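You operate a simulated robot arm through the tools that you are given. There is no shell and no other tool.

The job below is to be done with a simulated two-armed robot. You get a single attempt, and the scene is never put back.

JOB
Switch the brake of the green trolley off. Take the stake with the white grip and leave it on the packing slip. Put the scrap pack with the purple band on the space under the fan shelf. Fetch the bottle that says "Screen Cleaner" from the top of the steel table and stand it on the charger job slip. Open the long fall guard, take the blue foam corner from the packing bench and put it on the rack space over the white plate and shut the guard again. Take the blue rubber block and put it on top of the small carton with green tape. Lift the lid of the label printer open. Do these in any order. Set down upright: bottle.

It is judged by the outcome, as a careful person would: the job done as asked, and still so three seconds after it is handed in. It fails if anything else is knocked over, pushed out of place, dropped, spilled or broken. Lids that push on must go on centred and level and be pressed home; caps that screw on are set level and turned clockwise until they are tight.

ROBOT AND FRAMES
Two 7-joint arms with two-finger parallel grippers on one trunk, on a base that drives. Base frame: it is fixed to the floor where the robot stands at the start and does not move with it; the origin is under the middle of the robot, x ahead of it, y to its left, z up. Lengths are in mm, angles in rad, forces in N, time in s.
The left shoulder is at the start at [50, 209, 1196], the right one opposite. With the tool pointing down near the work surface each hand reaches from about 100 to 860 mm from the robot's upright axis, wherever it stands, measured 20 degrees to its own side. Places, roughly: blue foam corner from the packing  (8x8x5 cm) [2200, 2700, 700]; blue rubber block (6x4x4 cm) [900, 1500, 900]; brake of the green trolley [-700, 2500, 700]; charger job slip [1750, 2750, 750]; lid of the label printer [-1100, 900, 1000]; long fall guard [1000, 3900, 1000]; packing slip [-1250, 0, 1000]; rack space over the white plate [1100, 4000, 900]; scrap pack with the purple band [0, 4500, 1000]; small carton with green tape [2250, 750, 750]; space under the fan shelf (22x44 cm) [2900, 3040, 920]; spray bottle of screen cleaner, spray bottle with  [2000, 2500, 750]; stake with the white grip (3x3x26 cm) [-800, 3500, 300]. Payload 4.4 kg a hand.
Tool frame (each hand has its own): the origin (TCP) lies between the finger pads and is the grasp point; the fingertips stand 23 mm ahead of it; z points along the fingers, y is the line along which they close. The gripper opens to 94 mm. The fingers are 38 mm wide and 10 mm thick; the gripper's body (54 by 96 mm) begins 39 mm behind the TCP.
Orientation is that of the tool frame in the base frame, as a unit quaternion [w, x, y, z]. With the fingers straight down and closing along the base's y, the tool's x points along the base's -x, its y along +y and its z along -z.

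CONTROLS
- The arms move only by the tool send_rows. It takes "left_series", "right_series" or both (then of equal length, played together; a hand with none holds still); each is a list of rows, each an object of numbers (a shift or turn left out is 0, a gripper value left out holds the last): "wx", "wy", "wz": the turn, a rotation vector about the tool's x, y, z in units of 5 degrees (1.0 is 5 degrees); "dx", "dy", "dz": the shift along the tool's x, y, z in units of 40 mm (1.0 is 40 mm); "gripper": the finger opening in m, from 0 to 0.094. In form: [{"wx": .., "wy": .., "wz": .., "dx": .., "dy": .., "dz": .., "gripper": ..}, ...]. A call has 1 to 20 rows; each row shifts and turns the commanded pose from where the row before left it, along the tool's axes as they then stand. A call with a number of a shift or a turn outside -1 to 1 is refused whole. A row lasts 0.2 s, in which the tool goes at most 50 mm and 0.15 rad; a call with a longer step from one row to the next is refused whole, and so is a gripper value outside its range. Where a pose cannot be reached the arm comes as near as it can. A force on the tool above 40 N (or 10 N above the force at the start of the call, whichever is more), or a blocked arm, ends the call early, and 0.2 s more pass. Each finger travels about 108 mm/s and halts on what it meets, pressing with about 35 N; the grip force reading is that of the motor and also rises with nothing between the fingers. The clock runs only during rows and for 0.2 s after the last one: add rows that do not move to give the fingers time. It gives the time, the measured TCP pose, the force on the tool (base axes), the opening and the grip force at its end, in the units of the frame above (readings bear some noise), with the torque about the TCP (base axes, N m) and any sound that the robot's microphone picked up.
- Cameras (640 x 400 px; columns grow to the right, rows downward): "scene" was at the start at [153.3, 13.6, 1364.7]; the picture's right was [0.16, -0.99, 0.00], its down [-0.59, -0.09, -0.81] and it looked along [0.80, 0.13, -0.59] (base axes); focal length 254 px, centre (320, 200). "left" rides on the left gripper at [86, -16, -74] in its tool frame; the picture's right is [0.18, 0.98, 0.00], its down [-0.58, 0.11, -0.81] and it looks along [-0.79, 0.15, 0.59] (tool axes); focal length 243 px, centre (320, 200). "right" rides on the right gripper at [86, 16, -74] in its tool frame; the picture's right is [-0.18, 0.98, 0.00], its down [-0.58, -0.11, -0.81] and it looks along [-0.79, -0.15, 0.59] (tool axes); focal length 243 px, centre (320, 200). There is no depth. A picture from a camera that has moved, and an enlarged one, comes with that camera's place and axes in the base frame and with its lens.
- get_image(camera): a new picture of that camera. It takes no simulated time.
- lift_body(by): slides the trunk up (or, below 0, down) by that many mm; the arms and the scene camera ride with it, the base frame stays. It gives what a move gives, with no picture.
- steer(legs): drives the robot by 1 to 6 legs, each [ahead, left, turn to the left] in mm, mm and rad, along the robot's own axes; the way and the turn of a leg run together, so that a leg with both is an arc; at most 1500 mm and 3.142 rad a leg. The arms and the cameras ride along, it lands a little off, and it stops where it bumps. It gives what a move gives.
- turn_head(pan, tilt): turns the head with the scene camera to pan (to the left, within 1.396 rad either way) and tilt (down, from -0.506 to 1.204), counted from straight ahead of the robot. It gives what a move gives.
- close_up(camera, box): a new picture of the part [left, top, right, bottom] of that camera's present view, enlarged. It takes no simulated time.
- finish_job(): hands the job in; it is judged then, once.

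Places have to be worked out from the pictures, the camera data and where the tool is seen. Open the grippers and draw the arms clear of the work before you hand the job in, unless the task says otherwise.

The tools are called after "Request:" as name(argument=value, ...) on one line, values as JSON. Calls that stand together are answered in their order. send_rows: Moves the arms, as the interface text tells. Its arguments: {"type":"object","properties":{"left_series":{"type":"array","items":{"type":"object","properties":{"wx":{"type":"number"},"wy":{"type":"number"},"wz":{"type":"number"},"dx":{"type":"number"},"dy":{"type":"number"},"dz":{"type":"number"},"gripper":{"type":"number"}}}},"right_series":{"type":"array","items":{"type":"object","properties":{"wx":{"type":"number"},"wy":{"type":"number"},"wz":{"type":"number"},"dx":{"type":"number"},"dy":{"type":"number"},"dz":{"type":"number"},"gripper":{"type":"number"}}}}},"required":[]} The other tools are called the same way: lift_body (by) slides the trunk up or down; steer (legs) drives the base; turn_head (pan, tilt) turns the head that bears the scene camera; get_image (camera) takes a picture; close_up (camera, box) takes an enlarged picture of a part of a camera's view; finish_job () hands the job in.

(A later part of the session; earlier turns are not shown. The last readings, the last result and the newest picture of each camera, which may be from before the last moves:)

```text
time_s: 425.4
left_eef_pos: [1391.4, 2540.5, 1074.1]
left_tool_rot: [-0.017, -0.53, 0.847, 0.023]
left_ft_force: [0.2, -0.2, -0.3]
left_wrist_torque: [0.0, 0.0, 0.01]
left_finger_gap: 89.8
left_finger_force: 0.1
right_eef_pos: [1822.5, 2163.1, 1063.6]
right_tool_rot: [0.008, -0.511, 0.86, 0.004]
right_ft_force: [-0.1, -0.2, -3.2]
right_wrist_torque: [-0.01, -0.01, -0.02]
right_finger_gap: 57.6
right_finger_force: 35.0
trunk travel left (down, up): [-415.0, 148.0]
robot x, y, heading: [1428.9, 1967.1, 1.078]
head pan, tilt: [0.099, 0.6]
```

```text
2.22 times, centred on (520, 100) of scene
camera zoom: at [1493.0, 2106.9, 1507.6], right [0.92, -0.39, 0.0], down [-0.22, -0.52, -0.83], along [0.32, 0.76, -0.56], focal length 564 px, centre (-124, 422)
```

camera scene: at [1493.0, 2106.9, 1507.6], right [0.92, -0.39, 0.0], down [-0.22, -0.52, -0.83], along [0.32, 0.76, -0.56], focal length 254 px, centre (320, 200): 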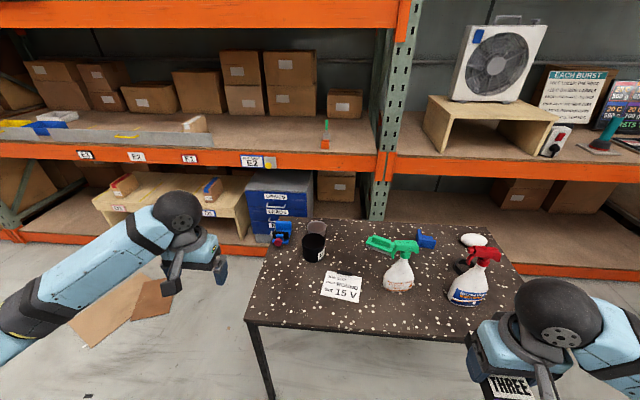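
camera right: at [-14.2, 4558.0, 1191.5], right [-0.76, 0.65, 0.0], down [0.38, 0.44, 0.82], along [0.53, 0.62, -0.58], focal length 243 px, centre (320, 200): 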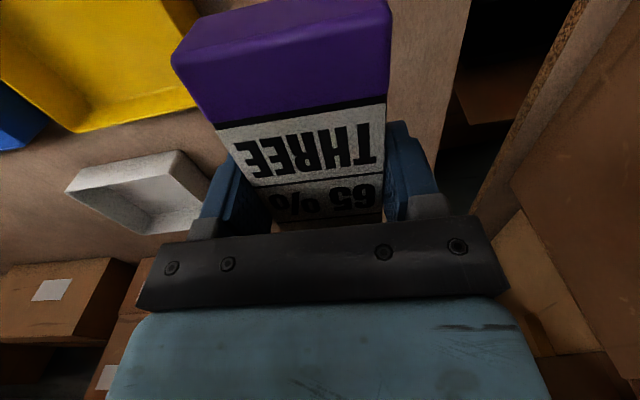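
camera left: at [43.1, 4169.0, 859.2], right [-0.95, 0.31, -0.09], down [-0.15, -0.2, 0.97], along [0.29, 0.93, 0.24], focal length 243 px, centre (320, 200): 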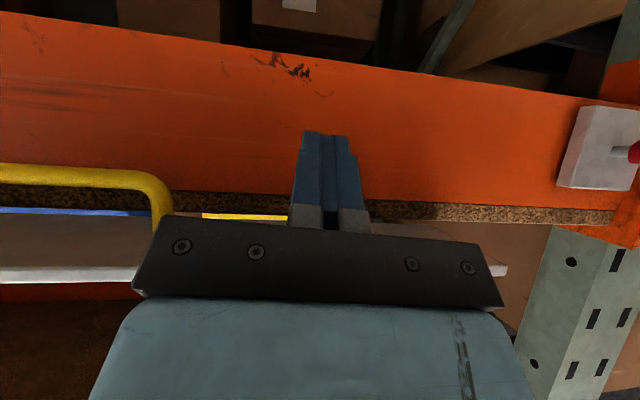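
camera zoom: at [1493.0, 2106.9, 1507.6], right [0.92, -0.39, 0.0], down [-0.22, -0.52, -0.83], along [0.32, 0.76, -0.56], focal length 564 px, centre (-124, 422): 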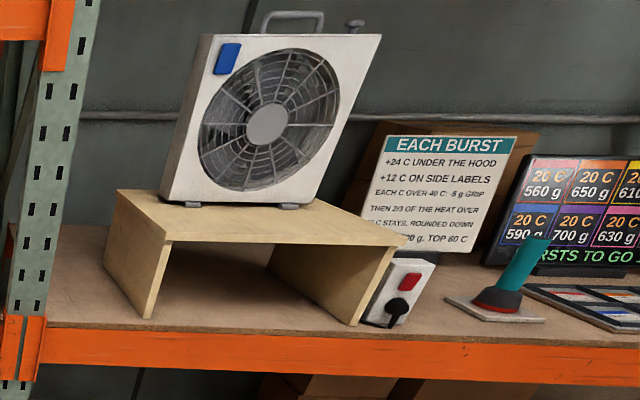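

The foam corner, "Screen Cleaner" bottle (red trigger) and the charger JOB SLIP are on this table; the fan shelf is the wooden stand with ~180 mm clearance. I take a second view at another height to fix the table's height.

Request:
lift_body(by=140)

Request:
close_up(camera="scene", box=[240, 230, 520, 400])

```text
time_s: 427.0
left_eef_pos: [1391.1, 2540.2, 1214.0]
left_tool_rot: [-0.017, -0.53, 0.848, 0.023]
left_ft_force: [0.5, -0.2, 0.2]
left_wrist_torque: [-0.01, 0.01, -0.02]
left_finger_gap: 90.0
left_finger_force: 0.0
right_eef_pos: [1822.6, 2163.8, 1203.7]
right_tool_rot: [0.009, -0.511, 0.86, 0.004]
right_ft_force: [0.1, -0.3, -2.3]
right_wrist_torque: [-0.02, 0.0, -0.04]
right_finger_gap: 57.7
right_finger_force: 35.3
trunk travel left (down, up): [-555.0, 8.0]
robot x, y, heading: [1423.8, 1967.5, 1.072]
head pan, tilt: [0.099, 0.6]
```

```text
2.29 times, centred on (380, 315) of scene
camera zoom: at [1493.0, 2107.1, 1647.6], right [0.92, -0.39, 0.0], down [-0.22, -0.52, -0.82], along [0.32, 0.76, -0.57], focal length 580 px, centre (183, -63)
```

zoom: 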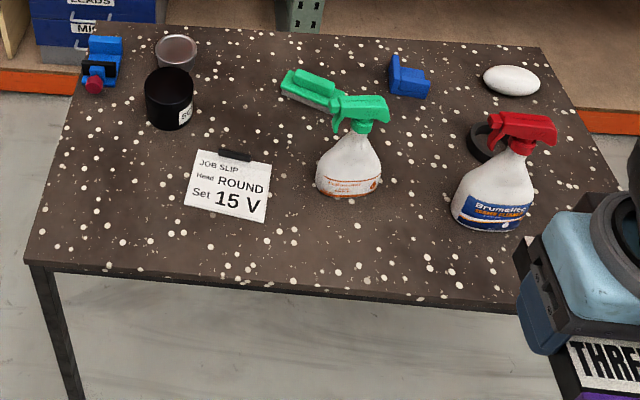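

Table height 752 mm; slip centre ≈(1786, 2597). To get the pack under the stand level, I need a tilted grip, so I'll set it down on the free front-left area of this table first. Shift left and lower.

Request:
steer(legs=[[0, 300, 0.018]])

Request:
lift_body(by=-200)

Request:
turn_head(pan=-0.2, tilt=0.8)

Request:
get_image(camera="scene")

```text
time_s: 430.3
left_eef_pos: [1115.1, 2682.6, 1214.7]
left_tool_rot: [-0.018, -0.537, 0.843, 0.023]
left_ft_force: [-1.3, 1.0, -0.1]
left_wrist_torque: [-0.03, -0.01, -0.01]
left_finger_gap: 90.1
left_finger_force: 0.1
right_eef_pos: [1550.7, 2311.6, 1203.8]
right_tool_rot: [0.007, -0.517, 0.856, 0.005]
right_ft_force: [1.0, -0.1, -2.1]
right_wrist_torque: [-0.01, 0.0, 0.04]
right_finger_gap: 58.0
right_finger_force: 34.8
trunk travel left (down, up): [-555.0, 8.0]
robot x, y, heading: [1154.1, 2109.5, 1.092]
head pan, tilt: [0.099, 0.6]
```

```text
time_s: 432.4
left_eef_pos: [1114.2, 2681.8, 1014.2]
left_tool_rot: [-0.017, -0.537, 0.843, 0.023]
left_ft_force: [-0.3, -0.2, 0.6]
left_wrist_torque: [0.0, -0.04, -0.03]
left_finger_gap: 90.1
left_finger_force: 0.1
right_eef_pos: [1550.9, 2310.8, 1004.2]
right_tool_rot: [0.007, -0.518, 0.856, 0.003]
right_ft_force: [-0.2, -0.4, -3.0]
right_wrist_torque: [-0.01, -0.05, 0.02]
right_finger_gap: 57.9
right_finger_force: 34.9
trunk travel left (down, up): [-355.0, 208.0]
robot x, y, heading: [1155.3, 2109.4, 1.091]
head pan, tilt: [0.099, 0.6]
```

```text
time_s: 433.2
left_eef_pos: [1114.3, 2681.2, 1014.2]
left_tool_rot: [-0.017, -0.537, 0.843, 0.023]
left_ft_force: [0.9, 0.4, -0.8]
left_wrist_torque: [-0.01, 0.06, 0.0]
left_finger_gap: 90.1
left_finger_force: 0.1
right_eef_pos: [1552.2, 2311.9, 1004.3]
right_tool_rot: [0.008, -0.518, 0.855, 0.004]
right_ft_force: [-0.5, -0.4, -3.2]
right_wrist_torque: [0.0, 0.01, 0.0]
right_finger_gap: 57.7
right_finger_force: 35.2
trunk travel left (down, up): [-355.0, 208.0]
robot x, y, heading: [1157.1, 2109.6, 1.092]
head pan, tilt: [-0.201, 0.799]
```

```text
taken
camera scene: at [1240.1, 2230.9, 1430.8], right [0.78, -0.63, 0.0], down [-0.45, -0.56, -0.7], along [0.44, 0.54, -0.72], focal length 254 px, centre (320, 200)
```

scene: 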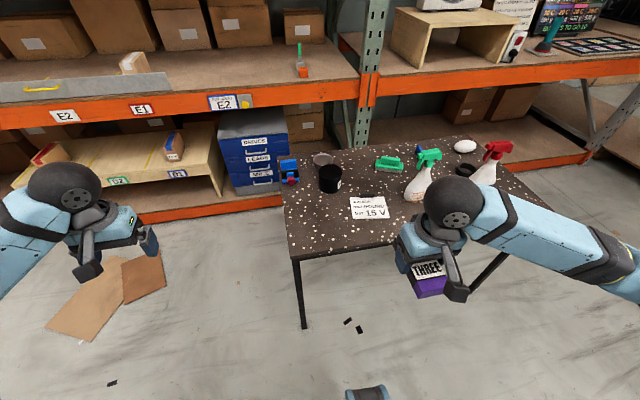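

Request:
send_rows(right_series=[{"dx": -0.87, "dy": 0.297}, {"dx": -0.87, "dy": 0.297}, {"dx": -0.87, "dy": 0.297}, {"dx": -0.87, "dy": 0.297}, {"dx": -0.87, "dy": 0.297}, {"dx": -0.87, "dy": 0.297}, {"dx": -0.87, "dy": 0.297}, {"dx": -0.87, "dy": 0.297}, {"dz": 1}, {"dz": 1}, {"dz": 1}, {"dz": 1}, {"dz": 0.6}, {}])

Request:
get_image(camera="scene")

```text
time_s: 436.2
left_eef_pos: [1113.6, 2681.9, 1014.2]
left_tool_rot: [-0.017, -0.538, 0.843, 0.023]
left_ft_force: [0.7, -0.3, -0.6]
left_wrist_torque: [0.01, 0.01, 0.0]
left_finger_gap: 90.2
left_finger_force: 0.1
right_eef_pos: [1598.6, 2605.8, 822.8]
right_tool_rot: [0.008, -0.518, 0.855, 0.004]
right_ft_force: [0.5, -1.0, -3.2]
right_wrist_torque: [0.01, -0.02, -0.01]
right_finger_gap: 57.5
right_finger_force: 35.1
trunk travel left (down, up): [-355.0, 208.0]
robot x, y, heading: [1156.5, 2110.2, 1.096]
head pan, tilt: [-0.201, 0.799]
```

```text
taken
camera scene: at [1240.2, 2230.9, 1430.7], right [0.78, -0.63, 0.0], down [-0.45, -0.56, -0.7], along [0.44, 0.54, -0.72], focal length 254 px, centre (320, 200)
```

scene: 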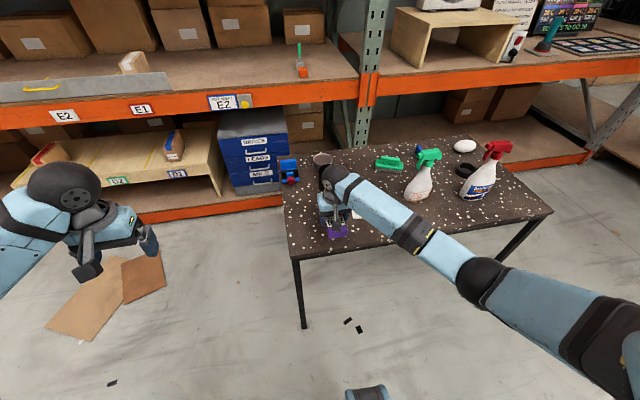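

Request:
send_rows(right_series=[{"dz": 0.6}, {"dz": 0.35}, {"dz": 0.1}, {"dz": 0.1}, {}])

```text
time_s: 437.4
left_eef_pos: [1114.8, 2682.0, 1014.5]
left_tool_rot: [-0.017, -0.537, 0.843, 0.023]
left_ft_force: [0.6, -0.4, -0.4]
left_wrist_torque: [-0.01, 0.02, 0.02]
left_finger_gap: 89.9
left_finger_force: 0.1
right_eef_pos: [1598.9, 2606.4, 778.6]
right_tool_rot: [0.008, -0.517, 0.856, 0.003]
right_ft_force: [0.0, -0.5, -2.2]
right_wrist_torque: [0.01, -0.03, 0.0]
right_finger_gap: 57.8
right_finger_force: 35.3
trunk travel left (down, up): [-355.0, 208.0]
robot x, y, heading: [1160.4, 2110.3, 1.089]
head pan, tilt: [-0.201, 0.799]
```

Request:
send_rows(right_series=[{"dz": 0.1}, {"dz": 0.08}, {}])

```text
time_s: 438.2
left_eef_pos: [1113.7, 2681.9, 1014.9]
left_tool_rot: [-0.018, -0.537, 0.843, 0.024]
left_ft_force: [-0.1, -0.4, -0.1]
left_wrist_torque: [0.01, -0.01, 0.02]
left_finger_gap: 90.2
left_finger_force: 0.0
right_eef_pos: [1599.7, 2606.7, 769.7]
right_tool_rot: [0.008, -0.518, 0.856, 0.004]
right_ft_force: [0.1, 0.3, -3.9]
right_wrist_torque: [0.03, -0.01, 0.01]
right_finger_gap: 57.7
right_finger_force: 35.1
trunk travel left (down, up): [-355.0, 208.0]
robot x, y, heading: [1158.9, 2106.9, 1.097]
head pan, tilt: [-0.201, 0.799]
```

Request:
send_rows(right_series=[{"dz": 0.1}, {"dz": 0.08}, {}])

Request:
get_image(camera="right")

```text
time_s: 439.1
left_eef_pos: [1113.7, 2682.2, 1012.7]
left_tool_rot: [-0.018, -0.537, 0.843, 0.023]
left_ft_force: [0.5, -0.1, -0.4]
left_wrist_torque: [0.02, 0.01, 0.07]
left_finger_gap: 90.0
left_finger_force: 0.0
right_eef_pos: [1598.6, 2604.9, 763.7]
right_tool_rot: [0.008, -0.517, 0.856, 0.004]
right_ft_force: [0.5, 0.0, -3.3]
right_wrist_torque: [0.0, 0.0, 0.01]
right_finger_gap: 57.8
right_finger_force: 35.1
trunk travel left (down, up): [-355.0, 208.0]
robot x, y, heading: [1159.3, 2105.0, 1.095]
head pan, tilt: [-0.201, 0.799]
```

```text
taken
camera right: at [1542.5, 2536.3, 836.7], right [-0.79, 0.62, 0.0], down [0.36, 0.45, 0.82], along [0.51, 0.64, -0.58], focal length 243 px, centre (320, 200)
```

right: 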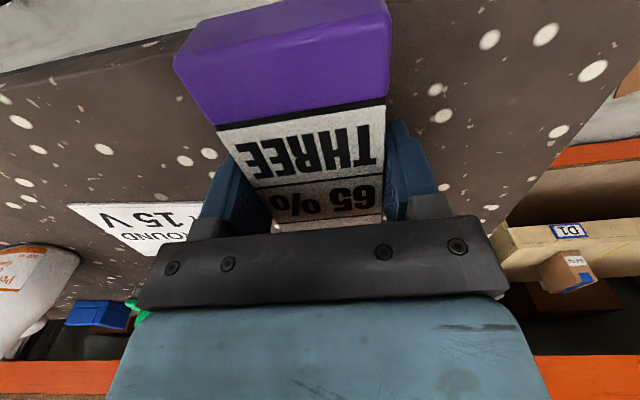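

Request:
send_rows(right_series=[{"dz": 0.1}, {"dz": 0.1}, {"dz": 0.1}, {}])

```text
time_s: 440.1
left_eef_pos: [1114.6, 2682.3, 1014.5]
left_tool_rot: [-0.017, -0.537, 0.843, 0.023]
left_ft_force: [-0.7, -0.2, -0.5]
left_wrist_torque: [-0.01, 0.01, -0.01]
left_finger_gap: 89.9
left_finger_force: 0.1
right_eef_pos: [1598.7, 2606.5, 751.6]
right_tool_rot: [0.008, -0.517, 0.856, 0.004]
right_ft_force: [-0.4, 0.6, -2.6]
right_wrist_torque: [0.0, 0.02, 0.01]
right_finger_gap: 57.5
right_finger_force: 35.1
trunk travel left (down, up): [-355.0, 208.0]
robot x, y, heading: [1158.1, 2109.4, 1.09]
head pan, tilt: [-0.201, 0.799]
```

Request:
send_rows(right_series=[{"dz": 0.1}, {"dz": 0.1}, {"dz": 0.1}, {"dz": 0.1}, {}])

Request:
close_up(camera="scene", box=[270, 140, 430, 270])

```text
time_s: 441.3
left_eef_pos: [1113.0, 2681.2, 1014.9]
left_tool_rot: [-0.016, -0.536, 0.844, 0.022]
left_ft_force: [-0.5, 1.5, 0.1]
left_wrist_torque: [0.01, -0.03, -0.01]
left_finger_gap: 89.8
left_finger_force: 0.1
right_eef_pos: [1598.4, 2607.6, 743.2]
right_tool_rot: [0.012, -0.518, 0.855, 0.008]
right_ft_force: [-1.9, -6.4, 20.2]
right_wrist_torque: [-1.12, -0.22, -0.18]
right_finger_gap: 57.7
right_finger_force: 34.9
trunk travel left (down, up): [-355.0, 208.0]
robot x, y, heading: [1156.6, 2109.9, 1.088]
head pan, tilt: [-0.201, 0.799]
stopped in row 5 (right hand): the force on the tool passed its limit at 41 N (the readings are from after the stop); the commanded pose is now the measured one
```

```text
3.08 times, centred on (350, 205) of scene
camera zoom: at [1238.4, 2228.8, 1431.0], right [0.78, -0.63, 0.0], down [-0.45, -0.56, -0.7], along [0.44, 0.54, -0.72], focal length 780 px, centre (228, 185)
```

zoom: 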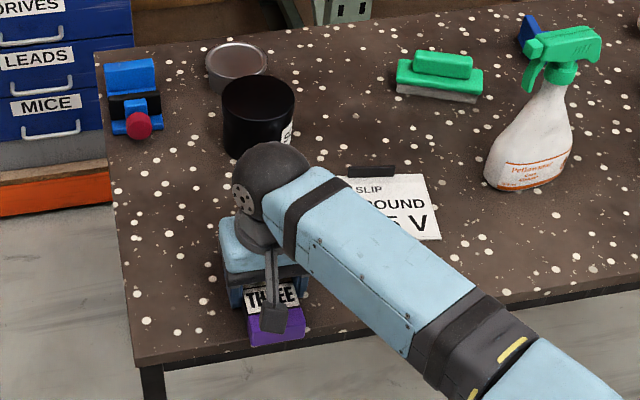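

Contact at TCP 743, so the table top is at about 720. I release the pack and rise.

Request:
send_rows(right_series=[{"dz": -0.05, "gripper": 0.09}, {}, {}, {"dz": -1}, {"dz": -1}, {"dz": -1}, {"dz": -1}, {"dx": 1}, {"dx": 1}, {"dx": 1}, {"dx": 1}, {"dx": 1}, {"dx": 1}])

Request:
get_image(camera="scene")

Request:
close_up(camera="scene", box=[270, 130, 550, 270])

```text
time_s: 444.1
left_eef_pos: [1114.3, 2679.5, 1014.9]
left_tool_rot: [-0.017, -0.537, 0.843, 0.023]
left_ft_force: [0.4, -0.4, -0.2]
left_wrist_torque: [0.0, 0.0, 0.06]
left_finger_gap: 89.6
left_finger_force: 0.1
right_eef_pos: [1487.6, 2390.3, 897.3]
right_tool_rot: [0.01, -0.518, 0.855, 0.007]
right_ft_force: [0.4, 0.7, 0.4]
right_wrist_torque: [-0.01, 0.03, 0.01]
right_finger_gap: 90.2
right_finger_force: 0.0
trunk travel left (down, up): [-355.0, 208.0]
robot x, y, heading: [1155.9, 2109.5, 1.091]
head pan, tilt: [-0.201, 0.799]
```

```text
taken
camera scene: at [1239.9, 2229.7, 1430.9], right [0.78, -0.63, 0.0], down [-0.45, -0.56, -0.7], along [0.44, 0.54, -0.72], focal length 254 px, centre (320, 200)
```

scene: 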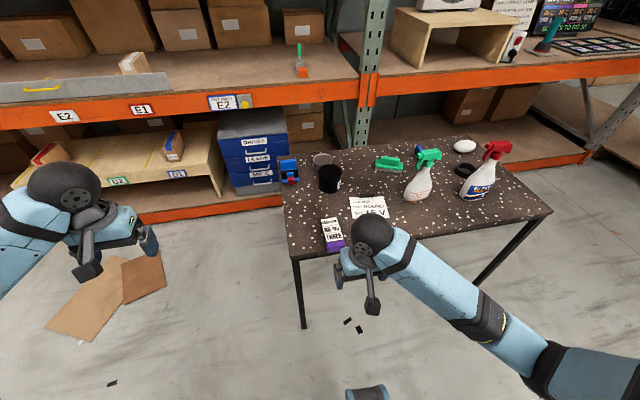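

```text
2.29 times, centred on (410, 200) of scene
camera zoom: at [1239.9, 2229.7, 1430.9], right [0.78, -0.63, 0.0], down [-0.45, -0.56, -0.7], along [0.44, 0.54, -0.72], focal length 580 px, centre (114, 200)
```

zoom: 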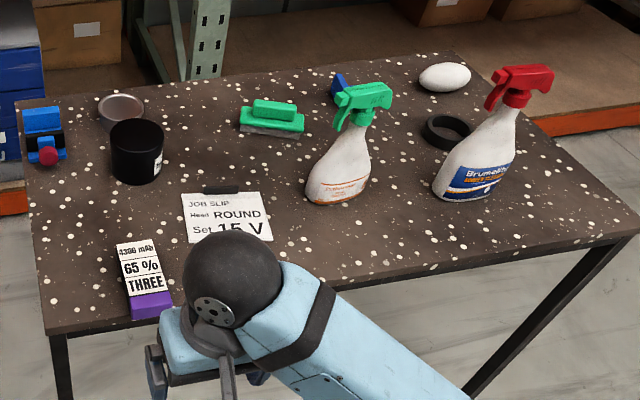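

The pack is on the table. Now the bottle: the red head spans (2102,2430)–(2183,2381) at z≈951, neck over (2175,2387). I place the robot between bottle and slip and turn the right tool to close along the depth direction.

Request:
steer(legs=[[110, -463, 0]])

Request:
send_rows(right_series=[{"dz": -1}, {"dz": -1}, {"dz": -1}, {"dz": -1}, {"wz": -1}, {"wz": -1}, {"wz": -1}, {"wz": -1}, {"wz": -1}, {"wz": -1}, {"wz": -1}, {"wz": -1}, {"wz": -1}, {"wz": -1}, {"wz": -1}, {"wz": -1}, {"wz": -1}, {"wz": -1}, {"wz": -1}, {"wz": -1}])

Request:
get_image(camera="scene")

```text
time_s: 448.8
left_eef_pos: [1584.8, 2564.2, 1013.3]
left_tool_rot: [-0.018, -0.539, 0.842, 0.023]
left_ft_force: [0.4, -0.1, -1.3]
left_wrist_torque: [0.01, -0.02, 0.02]
left_finger_gap: 90.1
left_finger_force: 0.0
right_eef_pos: [1957.9, 2272.7, 896.4]
right_tool_rot: [0.01, -0.52, 0.854, 0.006]
right_ft_force: [-0.1, 0.8, -0.3]
right_wrist_torque: [0.03, 0.0, 0.0]
right_finger_gap: 89.9
right_finger_force: 0.0
trunk travel left (down, up): [-355.0, 208.0]
robot x, y, heading: [1633.7, 1991.0, 1.095]
head pan, tilt: [-0.201, 0.799]
```

```text
time_s: 453.0
left_eef_pos: [1583.3, 2564.0, 1014.0]
left_tool_rot: [-0.017, -0.54, 0.841, 0.022]
left_ft_force: [-0.2, -0.2, 0.0]
left_wrist_torque: [0.02, 0.01, -0.01]
left_finger_gap: 89.8
left_finger_force: 0.1
right_eef_pos: [1957.2, 2271.3, 1057.5]
right_tool_rot: [-0.013, 0.947, -0.32, 0.001]
right_ft_force: [0.4, -0.1, -0.1]
right_wrist_torque: [-0.02, 0.02, 0.03]
right_finger_gap: 89.7
right_finger_force: 0.1
trunk travel left (down, up): [-355.0, 208.0]
robot x, y, heading: [1630.8, 1992.3, 1.096]
head pan, tilt: [-0.201, 0.799]
```

```text
taken
camera scene: at [1712.0, 2113.0, 1430.8], right [0.78, -0.63, 0.0], down [-0.45, -0.56, -0.7], along [0.44, 0.54, -0.72], focal length 254 px, centre (320, 200)
```

scene: 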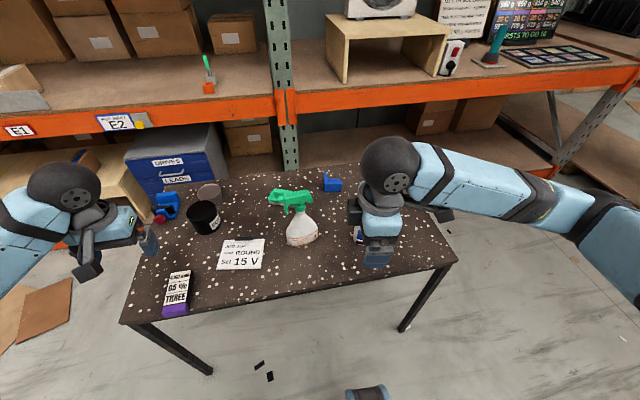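

Request:
send_rows(right_series=[{"wz": -0.65, "wx": -0.29}, {"wz": -0.65, "wy": 0.08}, {"dx": 0.512, "dy": -0.875, "gripper": 0.08}, {"dx": 0.512, "dy": -0.875}, {"dx": 0.512, "dy": -0.875}, {"dx": 0.512, "dy": -0.875}, {"dx": 0.512, "dy": -0.875}, {"dx": 0.512, "dy": -0.875}, {}])

Request:
get_image(camera="right")

Request:
close_up(camera="scene", box=[320, 110, 500, 270])

```text
time_s: 455.0
left_eef_pos: [1584.0, 2563.0, 1013.9]
left_tool_rot: [-0.017, -0.538, 0.842, 0.022]
left_ft_force: [0.6, -0.9, -0.6]
left_wrist_torque: [0.0, 0.01, -0.01]
left_finger_gap: 90.3
left_finger_force: 0.0
right_eef_pos: [2170.0, 2389.3, 1057.6]
right_tool_rot: [0.0, 0.964, -0.267, 0.001]
right_ft_force: [0.7, 0.4, -0.6]
right_wrist_torque: [-0.03, 0.0, -0.02]
right_finger_gap: 80.2
right_finger_force: 0.1
trunk travel left (down, up): [-355.0, 208.0]
robot x, y, heading: [1631.0, 1991.0, 1.096]
head pan, tilt: [-0.201, 0.799]
```

```text
taken
camera right: at [2235.6, 2332.5, 1131.5], right [-0.66, -0.75, 0.0], down [-0.44, 0.39, 0.8], along [-0.6, 0.53, -0.59], focal length 243 px, centre (320, 200)
```

right: 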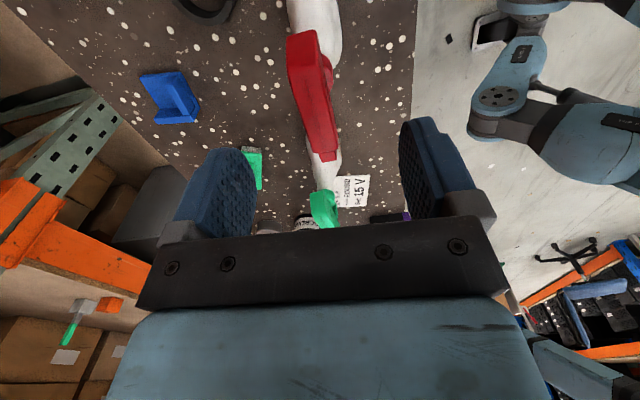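

```text
2.50 times, centred on (410, 190) of scene
camera zoom: at [1711.6, 2112.6, 1430.9], right [0.78, -0.63, 0.0], down [-0.45, -0.56, -0.7], along [0.44, 0.54, -0.72], focal length 634 px, centre (95, 225)
```

zoom: 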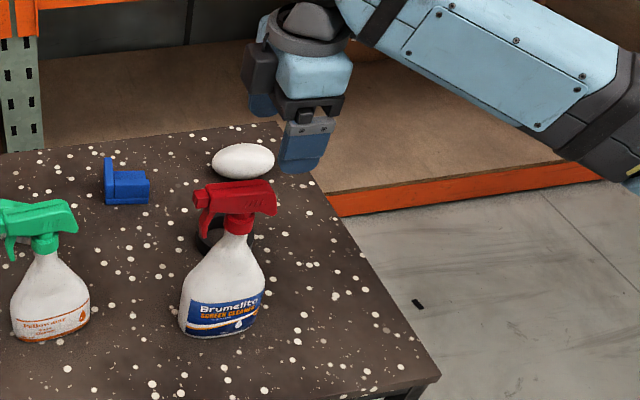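

The label reads SCREEN CLEANER. The neck sits under the head's middle, near (2152, 2408). I centre there, descend and grip the red head.

Request:
send_rows(right_series=[{"dx": -0.59, "dy": -0.16}, {"dz": 0.9}, {"dz": 0.9}, {}])

Request:
get_image(camera="right")

Request:
close_up(camera="scene", box=[320, 110, 500, 270])

```text
time_s: 456.0
left_eef_pos: [1585.8, 2563.9, 1014.3]
left_tool_rot: [-0.017, -0.539, 0.842, 0.022]
left_ft_force: [0.3, 0.6, 0.9]
left_wrist_torque: [0.03, 0.0, 0.03]
left_finger_gap: 90.2
left_finger_force: 0.0
right_eef_pos: [2155.0, 2406.7, 983.5]
right_tool_rot: [0.0, 0.964, -0.267, 0.002]
right_ft_force: [0.5, 0.1, -1.0]
right_wrist_torque: [0.02, 0.01, -0.01]
right_finger_gap: 80.0
right_finger_force: 0.1
trunk travel left (down, up): [-355.0, 208.0]
robot x, y, heading: [1630.5, 1990.4, 1.1]
head pan, tilt: [-0.201, 0.799]
```

```text
taken
camera right: at [2219.2, 2348.5, 1058.5], right [-0.66, -0.75, 0.0], down [-0.44, 0.39, 0.8], along [-0.6, 0.53, -0.59], focal length 243 px, centre (320, 200)
```

right: 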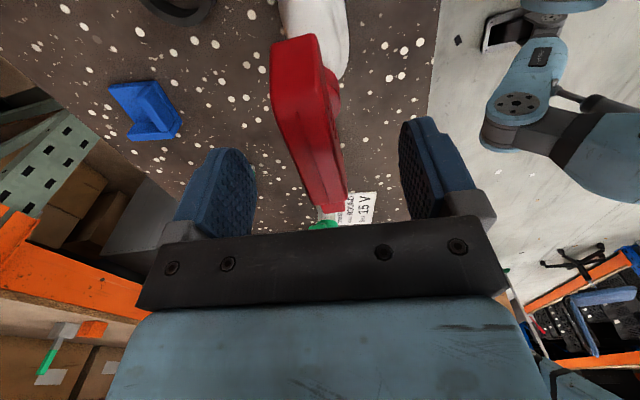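

```text
2.50 times, centred on (410, 190) of scene
camera zoom: at [1711.8, 2112.7, 1430.8], right [0.78, -0.63, 0.0], down [-0.45, -0.56, -0.7], along [0.44, 0.54, -0.72], focal length 634 px, centre (95, 225)
```

zoom: 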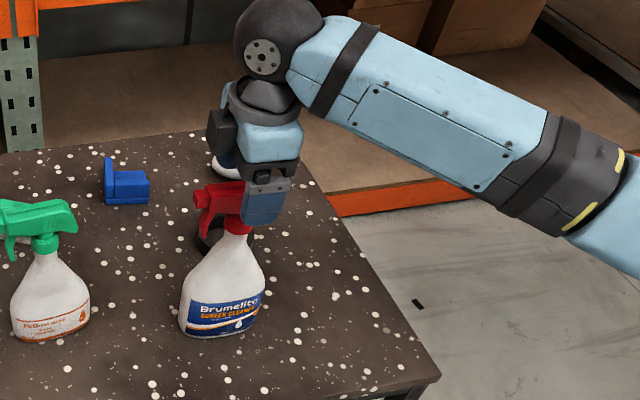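

Well aligned. Lower 40 mm and grip.

Request:
send_rows(right_series=[{"dz": 0.5}, {"dz": 0.5}, {"gripper": 0.0}, {}, {}, {}])

Request:
close_up(camera="scene", box=[320, 110, 500, 270])

```text
time_s: 457.4
left_eef_pos: [1582.8, 2563.6, 1013.5]
left_tool_rot: [-0.018, -0.539, 0.842, 0.022]
left_ft_force: [0.2, -0.3, 0.4]
left_wrist_torque: [0.02, 0.02, 0.01]
left_finger_gap: 89.9
left_finger_force: 0.0
right_eef_pos: [2153.6, 2405.5, 944.0]
right_tool_rot: [0.0, 0.964, -0.267, 0.001]
right_ft_force: [1.6, 1.3, 2.1]
right_wrist_torque: [0.14, -0.26, -0.03]
right_finger_gap: 32.1
right_finger_force: 34.9
trunk travel left (down, up): [-355.0, 208.0]
robot x, y, heading: [1632.5, 1990.0, 1.096]
head pan, tilt: [-0.201, 0.799]
```

```text
2.50 times, centred on (410, 190) of scene
camera zoom: at [1712.0, 2113.0, 1430.8], right [0.78, -0.63, 0.0], down [-0.45, -0.56, -0.7], along [0.44, 0.54, -0.72], focal length 634 px, centre (95, 225)
```

zoom: 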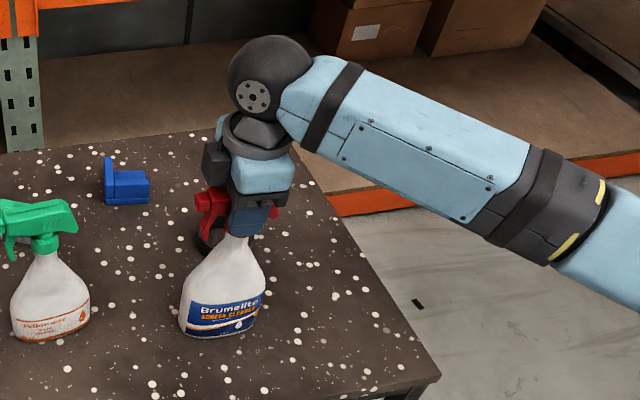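

Request:
send_rows(right_series=[{"dz": -0.5}, {"dz": -1}, {"dz": -1}, {"dz": -1}, {"dz": -1}, {}])

Request:
get_image(camera="scene")

```text
time_s: 458.8
left_eef_pos: [1584.0, 2564.7, 1014.4]
left_tool_rot: [-0.018, -0.539, 0.842, 0.022]
left_ft_force: [0.2, 0.0, 0.2]
left_wrist_torque: [0.02, 0.01, -0.01]
left_finger_gap: 90.0
left_finger_force: 0.1
right_eef_pos: [2154.6, 2406.3, 1122.6]
right_tool_rot: [0.001, 0.964, -0.267, 0.0]
right_ft_force: [0.6, -0.3, -4.9]
right_wrist_torque: [-0.01, -0.02, -0.01]
right_finger_gap: 32.2
right_finger_force: 34.9
trunk travel left (down, up): [-355.0, 208.0]
robot x, y, heading: [1632.1, 1991.3, 1.097]
head pan, tilt: [-0.201, 0.799]
```

```text
taken
camera scene: at [1713.1, 2113.5, 1430.6], right [0.78, -0.63, 0.0], down [-0.45, -0.56, -0.7], along [0.44, 0.54, -0.72], focal length 254 px, centre (320, 200)
```

scene: 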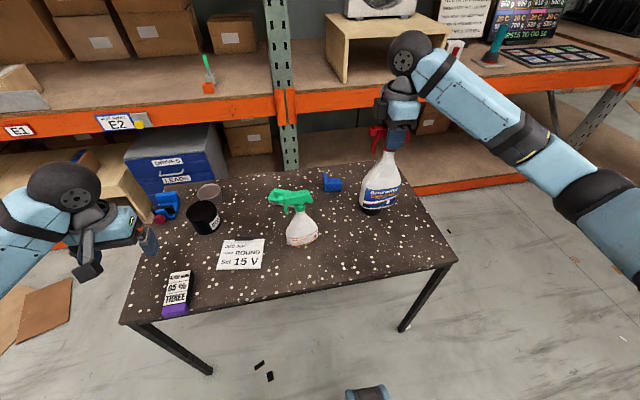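

The bottle is lifted upright. I zoom on the slip to fix its centre.

Request:
close_up(camera="scene", box=[150, 180, 330, 320])

```text
2.86 times, centred on (240, 250) of scene
camera zoom: at [1713.1, 2113.5, 1430.6], right [0.78, -0.63, 0.0], down [-0.45, -0.56, -0.7], along [0.44, 0.54, -0.72], focal length 724 px, centre (549, 57)
```

zoom: 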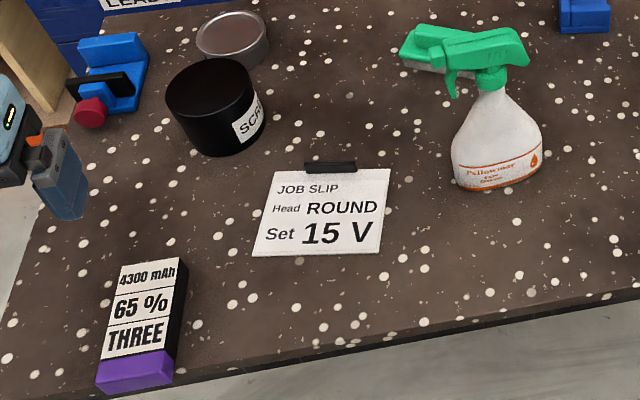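

Slip centre (1796, 2618), 138×111 mm. I carry the bottle along the front edge (clear of the green bottle) and then forward over the slip, moving the left hand aside.

Request:
send_rows(right_series=[{"dx": 0.05, "dy": 0.858}, {"dx": 0.05, "dy": 0.858}, {"dx": 0.05, "dy": 0.858}, {"dx": 0.05, "dy": 0.858}, {"dx": -0.966, "dy": 0.058}, {"dx": -0.966, "dy": 0.058}, {"dx": -0.966, "dy": 0.058}, {"dx": -0.966, "dy": 0.058}, {"dx": -0.966, "dy": 0.058}, {"dx": -0.966, "dy": 0.058}, {"dx": -0.966, "dy": 0.058}, {"dx": -0.966, "dy": 0.058}, {"dx": -0.966, "dy": 0.058}, {"dx": -0.966, "dy": 0.058}, {"dx": -0.966, "dy": 0.058}, {}], left_series=[{"dy": 1}, {"dy": 1}, {"dy": 1}, {"dx": 1}, {"dx": 1}, {"dx": 1}, {"dx": 1}, {}, {}, {}, {}, {}, {}, {}, {}, {}])

Request:
get_image(camera="scene")

```text
time_s: 462.2
left_eef_pos: [1410.7, 2471.5, 1023.1]
left_tool_rot: [-0.018, -0.539, 0.842, 0.023]
left_ft_force: [0.2, 0.3, -0.3]
left_wrist_torque: [0.03, 0.0, 0.01]
left_finger_gap: 89.8
left_finger_force: 0.1
right_eef_pos: [1714.5, 2480.6, 1123.2]
right_tool_rot: [0.001, 0.964, -0.267, 0.0]
right_ft_force: [0.3, -0.3, -4.5]
right_wrist_torque: [-0.01, 0.04, 0.03]
right_finger_gap: 32.1
right_finger_force: 34.8
trunk travel left (down, up): [-355.0, 208.0]
robot x, y, heading: [1626.0, 1991.0, 1.098]
head pan, tilt: [-0.201, 0.799]
```

```text
taken
camera scene: at [1713.3, 2113.0, 1430.7], right [0.78, -0.63, 0.0], down [-0.45, -0.56, -0.7], along [0.44, 0.54, -0.72], focal length 254 px, centre (320, 200)
```

scene: 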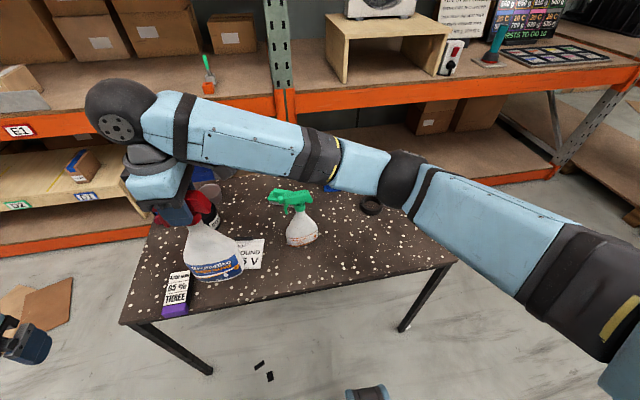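

Request:
send_rows(right_series=[{"dx": -0.049, "dy": -0.826}, {"dx": -0.049, "dy": -0.826}, {"dx": -0.049, "dy": -0.826}, {"dx": -0.049, "dy": -0.826}, {"dx": -0.049, "dy": -0.826}, {"dz": 1}, {"dz": 1}, {"dz": 1}, {"dz": 0.7}, {}])

Request:
get_image(camera="scene")

Request:
close_up(camera="scene", box=[150, 140, 330, 320])

```text
time_s: 464.4
left_eef_pos: [1409.3, 2471.0, 1022.5]
left_tool_rot: [-0.017, -0.539, 0.842, 0.021]
left_ft_force: [-0.1, 0.8, -0.2]
left_wrist_torque: [-0.02, 0.01, 0.0]
left_finger_gap: 90.2
left_finger_force: 0.0
right_eef_pos: [1790.0, 2626.5, 976.2]
right_tool_rot: [0.001, 0.964, -0.266, 0.002]
right_ft_force: [-0.7, 0.1, -5.6]
right_wrist_torque: [-0.02, 0.02, -0.04]
right_finger_gap: 32.1
right_finger_force: 34.8
trunk travel left (down, up): [-355.0, 208.0]
robot x, y, heading: [1630.1, 1993.4, 1.093]
head pan, tilt: [-0.201, 0.799]
```

```text
taken
camera scene: at [1712.1, 2113.4, 1430.7], right [0.78, -0.63, 0.0], down [-0.45, -0.56, -0.7], along [0.44, 0.54, -0.72], focal length 254 px, centre (320, 200)
```

scene: 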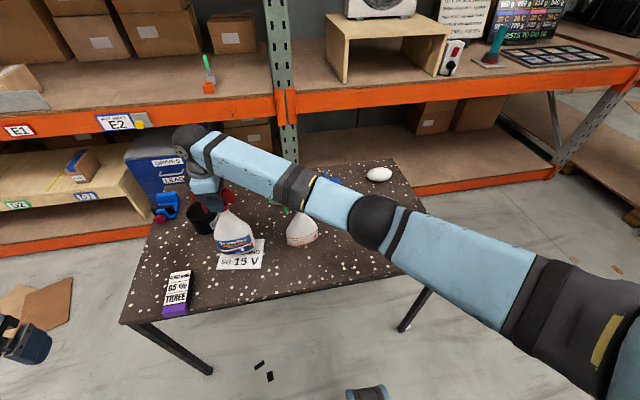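

```text
2.22 times, centred on (240, 230) of scene
camera zoom: at [1712.1, 2113.4, 1430.7], right [0.78, -0.63, 0.0], down [-0.45, -0.56, -0.7], along [0.44, 0.54, -0.72], focal length 564 px, centre (498, 133)
```

zoom: 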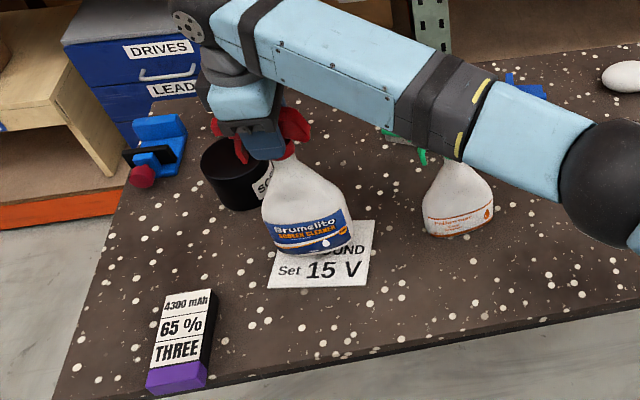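

The base is ~12 mm left of the slip's centre; I correct and lower gently.

Request:
send_rows(right_series=[{"dx": 0.3}, {"dz": 0.4}, {"dz": 0.2}, {"dz": 0.1}, {}])

Request:
send_rows(right_series=[{"dz": 0.06}, {}])

```text
time_s: 465.6
left_eef_pos: [1410.7, 2470.4, 1024.0]
left_tool_rot: [-0.017, -0.538, 0.843, 0.022]
left_ft_force: [0.1, -0.3, -0.4]
left_wrist_torque: [0.04, 0.02, 0.01]
left_finger_gap: 90.0
left_finger_force: 0.1
right_eef_pos: [1800.4, 2619.8, 948.4]
right_tool_rot: [0.001, 0.964, -0.267, 0.001]
right_ft_force: [0.9, 0.5, -4.2]
right_wrist_torque: [-0.02, -0.07, -0.01]
right_finger_gap: 32.7
right_finger_force: 34.8
trunk travel left (down, up): [-355.0, 208.0]
robot x, y, heading: [1631.3, 1988.7, 1.095]
head pan, tilt: [-0.201, 0.799]
```

```text
time_s: 466.2
left_eef_pos: [1409.3, 2470.2, 1024.0]
left_tool_rot: [-0.018, -0.538, 0.842, 0.022]
left_ft_force: [0.5, -0.1, -0.1]
left_wrist_torque: [-0.01, 0.05, 0.0]
left_finger_gap: 89.9
left_finger_force: 0.0
right_eef_pos: [1800.1, 2619.7, 946.6]
right_tool_rot: [-0.001, 0.964, -0.266, 0.001]
right_ft_force: [1.1, -0.1, 7.3]
right_wrist_torque: [-0.3, -0.47, 0.01]
right_finger_gap: 32.4
right_finger_force: 35.1
trunk travel left (down, up): [-355.0, 208.0]
robot x, y, heading: [1628.6, 1989.5, 1.095]
head pan, tilt: [-0.201, 0.799]
```

The bottle stands on the slip (contact felt). Release and rise straight up.

Request:
send_rows(right_series=[{"gripper": 0.08}, {}, {}, {"dz": -0.5}, {"dz": -1}, {"dz": -1}, {"dz": -1}, {}])

Request:
close_up(camera="scene", box=[150, 140, 330, 320])

```text
time_s: 468.0
left_eef_pos: [1410.0, 2470.0, 1023.6]
left_tool_rot: [-0.017, -0.538, 0.842, 0.022]
left_ft_force: [0.1, 0.3, -0.7]
left_wrist_torque: [-0.01, 0.02, 0.02]
left_finger_gap: 89.8
left_finger_force: 0.0
right_eef_pos: [1801.0, 2620.0, 1085.9]
right_tool_rot: [0.002, 0.964, -0.266, 0.001]
right_ft_force: [-0.2, 1.1, 0.9]
right_wrist_torque: [0.0, -0.01, 0.0]
right_finger_gap: 79.9
right_finger_force: 0.0
trunk travel left (down, up): [-355.0, 208.0]
robot x, y, heading: [1628.4, 1990.0, 1.097]
head pan, tilt: [-0.201, 0.799]
```

```text
2.22 times, centred on (240, 230) of scene
camera zoom: at [1712.2, 2113.2, 1430.7], right [0.78, -0.63, 0.0], down [-0.45, -0.56, -0.7], along [0.44, 0.54, -0.72], focal length 564 px, centre (498, 133)
```

zoom: 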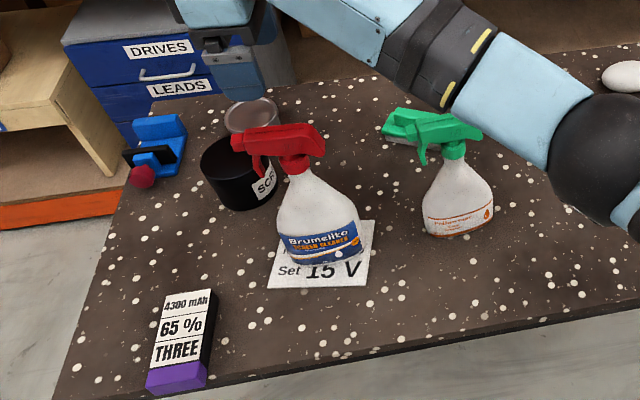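

The bottle stands upright on the charger slip. Now I pitch the left hand 45° forward for re-gripping the pack level.

Request:
send_rows(left_series=[{"wx": 0.63, "wz": 0.5}, {"wy": -1}, {"wy": -1}, {"wy": -1}, {"wy": -1}, {"wy": -1}, {"wy": -1}, {"wy": -1}, {"wy": -1}, {"wy": -1}, {}], right_series=[{"dy": 1}, {"dy": 1}, {"dy": 1}, {"dy": 1}, {"dx": 1}, {"dx": 1}, {"dx": 1}, {"dx": 1}, {"dx": 1}, {"dx": 1}, {}])

Request:
get_image(camera="scene")

Request:
get_image(camera="left")

```text
time_s: 470.4
left_eef_pos: [1404.7, 2510.0, 1003.1]
left_tool_rot: [0.324, -0.482, 0.79, 0.198]
left_ft_force: [0.1, -0.2, 0.3]
left_wrist_torque: [0.03, -0.01, 0.02]
left_finger_gap: 90.1
left_finger_force: 0.0
left hand out of reach, approached as far as the arm can: row 4, 5, 6, 7, 8, 9
right_eef_pos: [1921.7, 2361.4, 1085.8]
right_tool_rot: [0.001, 0.964, -0.267, 0.001]
right_ft_force: [0.4, 0.5, -1.0]
right_wrist_torque: [-0.02, -0.01, 0.01]
right_finger_gap: 80.4
right_finger_force: 0.1
trunk travel left (down, up): [-355.0, 208.0]
robot x, y, heading: [1629.0, 1993.3, 1.091]
head pan, tilt: [-0.201, 0.799]
```

```text
taken
camera scene: at [1711.2, 2113.8, 1430.7], right [0.78, -0.63, 0.0], down [-0.45, -0.56, -0.7], along [0.44, 0.54, -0.72], focal length 254 px, centre (320, 200)
```

scene: 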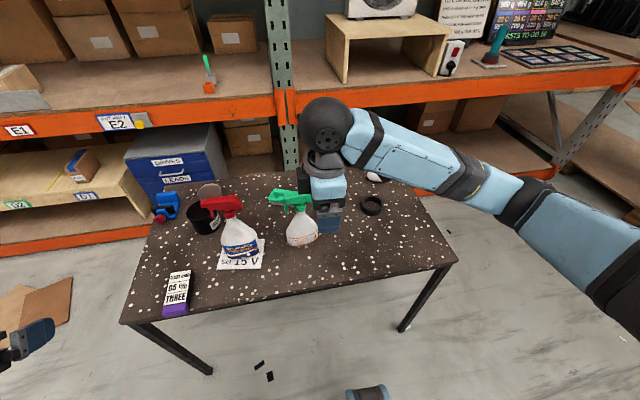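

```text
taken
camera left: at [1364.9, 2400.6, 996.0], right [-0.93, 0.33, -0.13], down [-0.17, -0.09, 0.98], along [0.32, 0.94, 0.14], focal length 243 px, centre (320, 200)
```

left: 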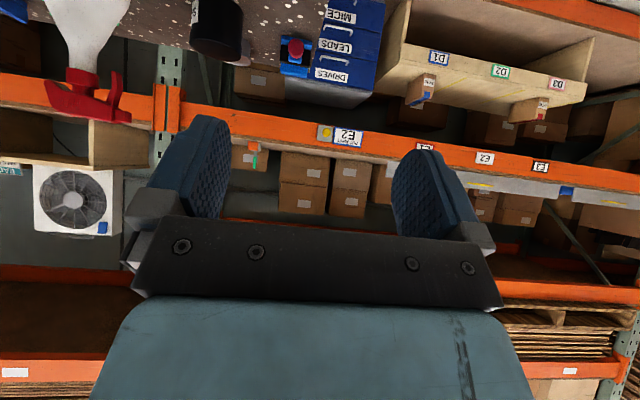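

Left hand is pitched 45°. I move it over the pack and down partway.

Request:
send_rows(left_series=[{"dy": -0.8}, {"dy": -0.8}, {"dy": -0.8}, {"dy": -0.8}, {"dx": -0.692, "dz": 0.681}, {"dx": -0.692, "dz": 0.681}, {"dx": -0.692, "dz": 0.681}, {"dx": -0.692, "dz": 0.681}, {"dx": 0.713, "dz": 0.724}, {"dx": 0.713, "dz": 0.724}, {"dx": 0.713, "dz": 0.724}, {"dx": 0.713, "dz": 0.724}, {}])

Request:
get_image(camera="left")

Request:
close_up(camera="scene", box=[100, 200, 300, 350])

```text
time_s: 473.2
left_eef_pos: [1590.7, 2622.5, 815.7]
left_tool_rot: [0.323, -0.481, 0.791, 0.198]
left_ft_force: [0.1, -0.5, -0.8]
left_wrist_torque: [-0.03, -0.02, 0.03]
left_finger_gap: 90.1
left_finger_force: 0.1
left hand out of reach, approached as far as the arm can: row 1, 2, 3, 4
right_eef_pos: [1920.4, 2359.9, 1085.9]
right_tool_rot: [0.0, 0.964, -0.266, 0.002]
right_ft_force: [0.5, -0.1, 0.4]
right_wrist_torque: [-0.03, 0.0, 0.02]
right_finger_gap: 80.0
right_finger_force: 0.1
trunk travel left (down, up): [-355.0, 208.0]
robot x, y, heading: [1634.3, 1990.2, 1.098]
head pan, tilt: [-0.201, 0.799]
```

```text
taken
camera left: at [1552.5, 2514.0, 809.7], right [-0.93, 0.33, -0.13], down [-0.17, -0.09, 0.98], along [0.32, 0.94, 0.14], focal length 243 px, centre (320, 200)
```

left: 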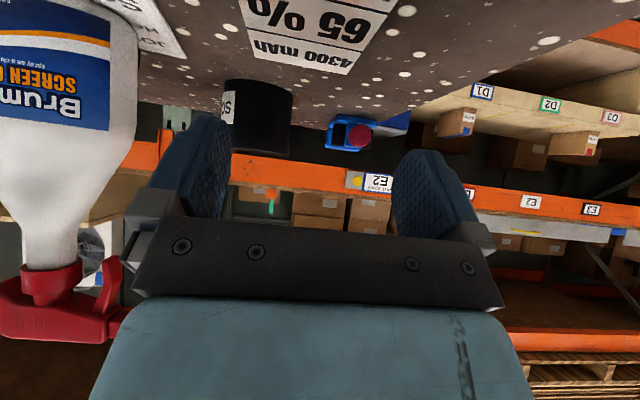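

```text
2.67 times, centred on (200, 275) of scene
camera zoom: at [1712.0, 2112.9, 1430.8], right [0.78, -0.63, 0.0], down [-0.45, -0.56, -0.7], along [0.44, 0.54, -0.72], focal length 676 px, centre (640, 0)
```

zoom: 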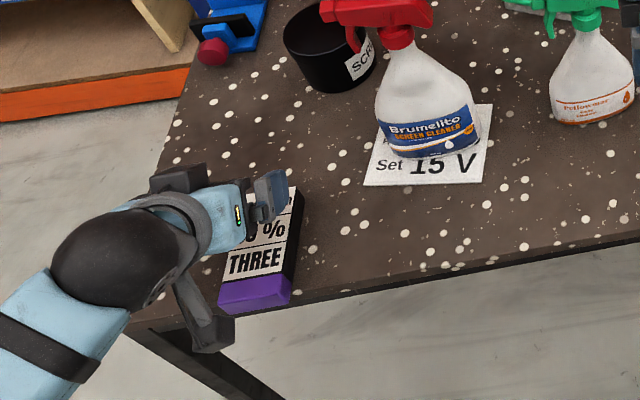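

Request:
send_rows(left_series=[{"dy": -0.45}, {"dx": 0.536, "dz": -0.527}, {"dx": 0.5, "dz": 0.51}, {"dx": 0.35, "dz": 0.36}, {}])

Request:
get_image(camera="left")

Request:
close_up(camera="scene", box=[100, 200, 300, 350])

```text
time_s: 474.4
left_eef_pos: [1593.1, 2587.5, 766.4]
left_tool_rot: [0.323, -0.481, 0.79, 0.198]
left_ft_force: [-0.1, 0.1, 0.1]
left_wrist_torque: [0.02, -0.03, -0.02]
left_finger_gap: 89.9
left_finger_force: 0.0
right_eef_pos: [1921.6, 2360.3, 1085.8]
right_tool_rot: [0.002, 0.964, -0.266, 0.001]
right_ft_force: [0.5, -0.8, 0.4]
right_wrist_torque: [0.01, -0.04, -0.01]
right_finger_gap: 79.8
right_finger_force: 0.1
trunk travel left (down, up): [-355.0, 208.0]
robot x, y, heading: [1631.9, 1991.6, 1.096]
head pan, tilt: [-0.201, 0.799]
```

```text
taken
camera left: at [1554.3, 2478.7, 760.2], right [-0.93, 0.33, -0.13], down [-0.17, -0.09, 0.98], along [0.32, 0.94, 0.14], focal length 243 px, centre (320, 200)
```

left: 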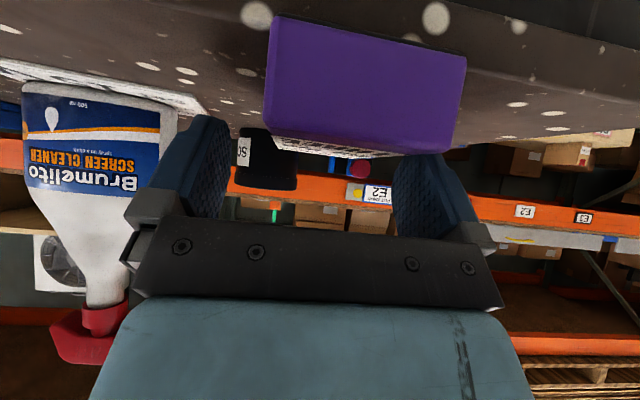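

```text
2.67 times, centred on (200, 275) of scene
camera zoom: at [1712.1, 2113.2, 1430.8], right [0.78, -0.63, 0.0], down [-0.45, -0.56, -0.7], along [0.44, 0.54, -0.72], focal length 676 px, centre (640, 0)
```

zoom: 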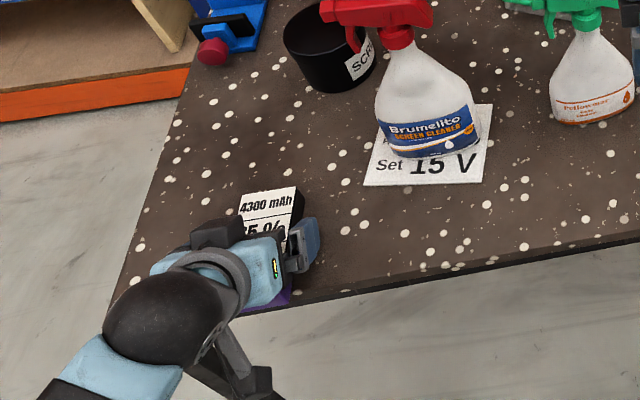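

Fingers straddle the pack. Lower ~8 mm and grip.

Request:
send_rows(left_series=[{"dx": 0.14, "dz": 0.143}, {"gripper": 0.0}, {}, {}, {}, {}])

Request:
send_rows(left_series=[{"dx": -0.35, "dz": -0.357}, {"dx": -0.7, "dz": -0.71}, {"dx": -0.7, "dz": -0.71}, {"dx": -0.7, "dz": -0.71}, {"dx": -0.7, "dz": -0.71}, {"dx": -0.7, "dz": -0.71}, {}])

Request:
get_image(camera="scene")

Request:
get_image(camera="left")

```text
time_s: 475.8
left_eef_pos: [1594.3, 2588.0, 759.8]
left_tool_rot: [0.324, -0.481, 0.79, 0.198]
left_ft_force: [-0.9, 1.2, 1.3]
left_wrist_torque: [0.28, -0.19, 0.09]
left_finger_gap: 57.8
left_finger_force: 34.7
right_eef_pos: [1921.6, 2359.3, 1086.2]
right_tool_rot: [0.0, 0.964, -0.266, 0.001]
right_ft_force: [0.0, 0.0, -0.8]
right_wrist_torque: [-0.02, 0.0, -0.03]
right_finger_gap: 80.1
right_finger_force: 0.1
trunk travel left (down, up): [-355.0, 208.0]
robot x, y, heading: [1631.5, 1991.7, 1.101]
head pan, tilt: [-0.201, 0.799]
```

```text
time_s: 477.4
left_eef_pos: [1592.3, 2590.9, 979.5]
left_tool_rot: [0.324, -0.481, 0.79, 0.198]
left_ft_force: [0.3, 0.0, -3.3]
left_wrist_torque: [-0.04, 0.01, -0.03]
left_finger_gap: 57.6
left_finger_force: 34.6
right_eef_pos: [1922.3, 2361.3, 1086.6]
right_tool_rot: [0.002, 0.964, -0.267, 0.001]
right_ft_force: [0.2, -0.6, 0.6]
right_wrist_torque: [0.02, -0.02, 0.01]
right_finger_gap: 79.7
right_finger_force: 0.0
trunk travel left (down, up): [-355.0, 208.0]
robot x, y, heading: [1630.8, 1990.8, 1.099]
head pan, tilt: [-0.201, 0.799]
```

```text
taken
camera scene: at [1711.7, 2113.3, 1430.8], right [0.78, -0.63, 0.0], down [-0.45, -0.56, -0.7], along [0.44, 0.54, -0.72], focal length 254 px, centre (320, 200)
```

scene: 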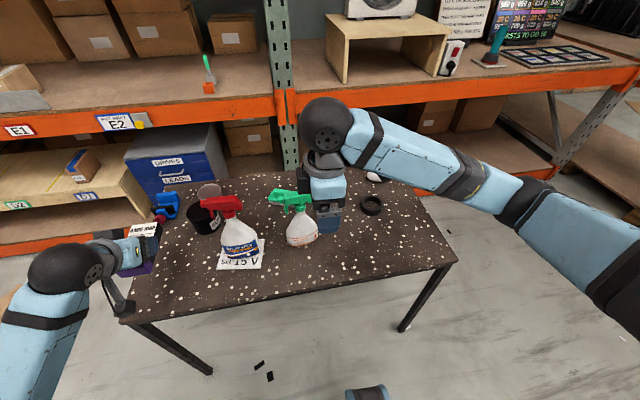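

```text
taken
camera left: at [1553.5, 2481.3, 972.6], right [-0.93, 0.33, -0.13], down [-0.17, -0.09, 0.98], along [0.32, 0.94, 0.14], focal length 243 px, centre (320, 200)
```

left: 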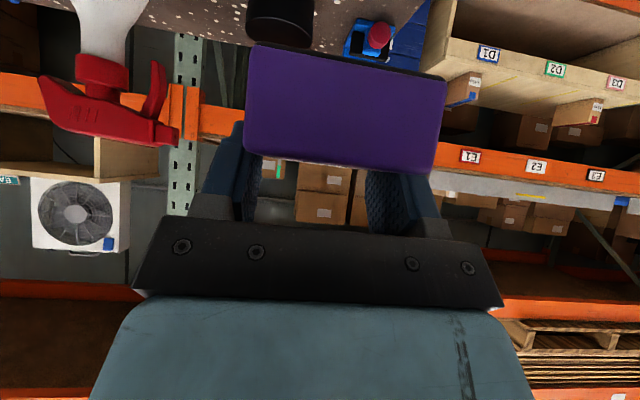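

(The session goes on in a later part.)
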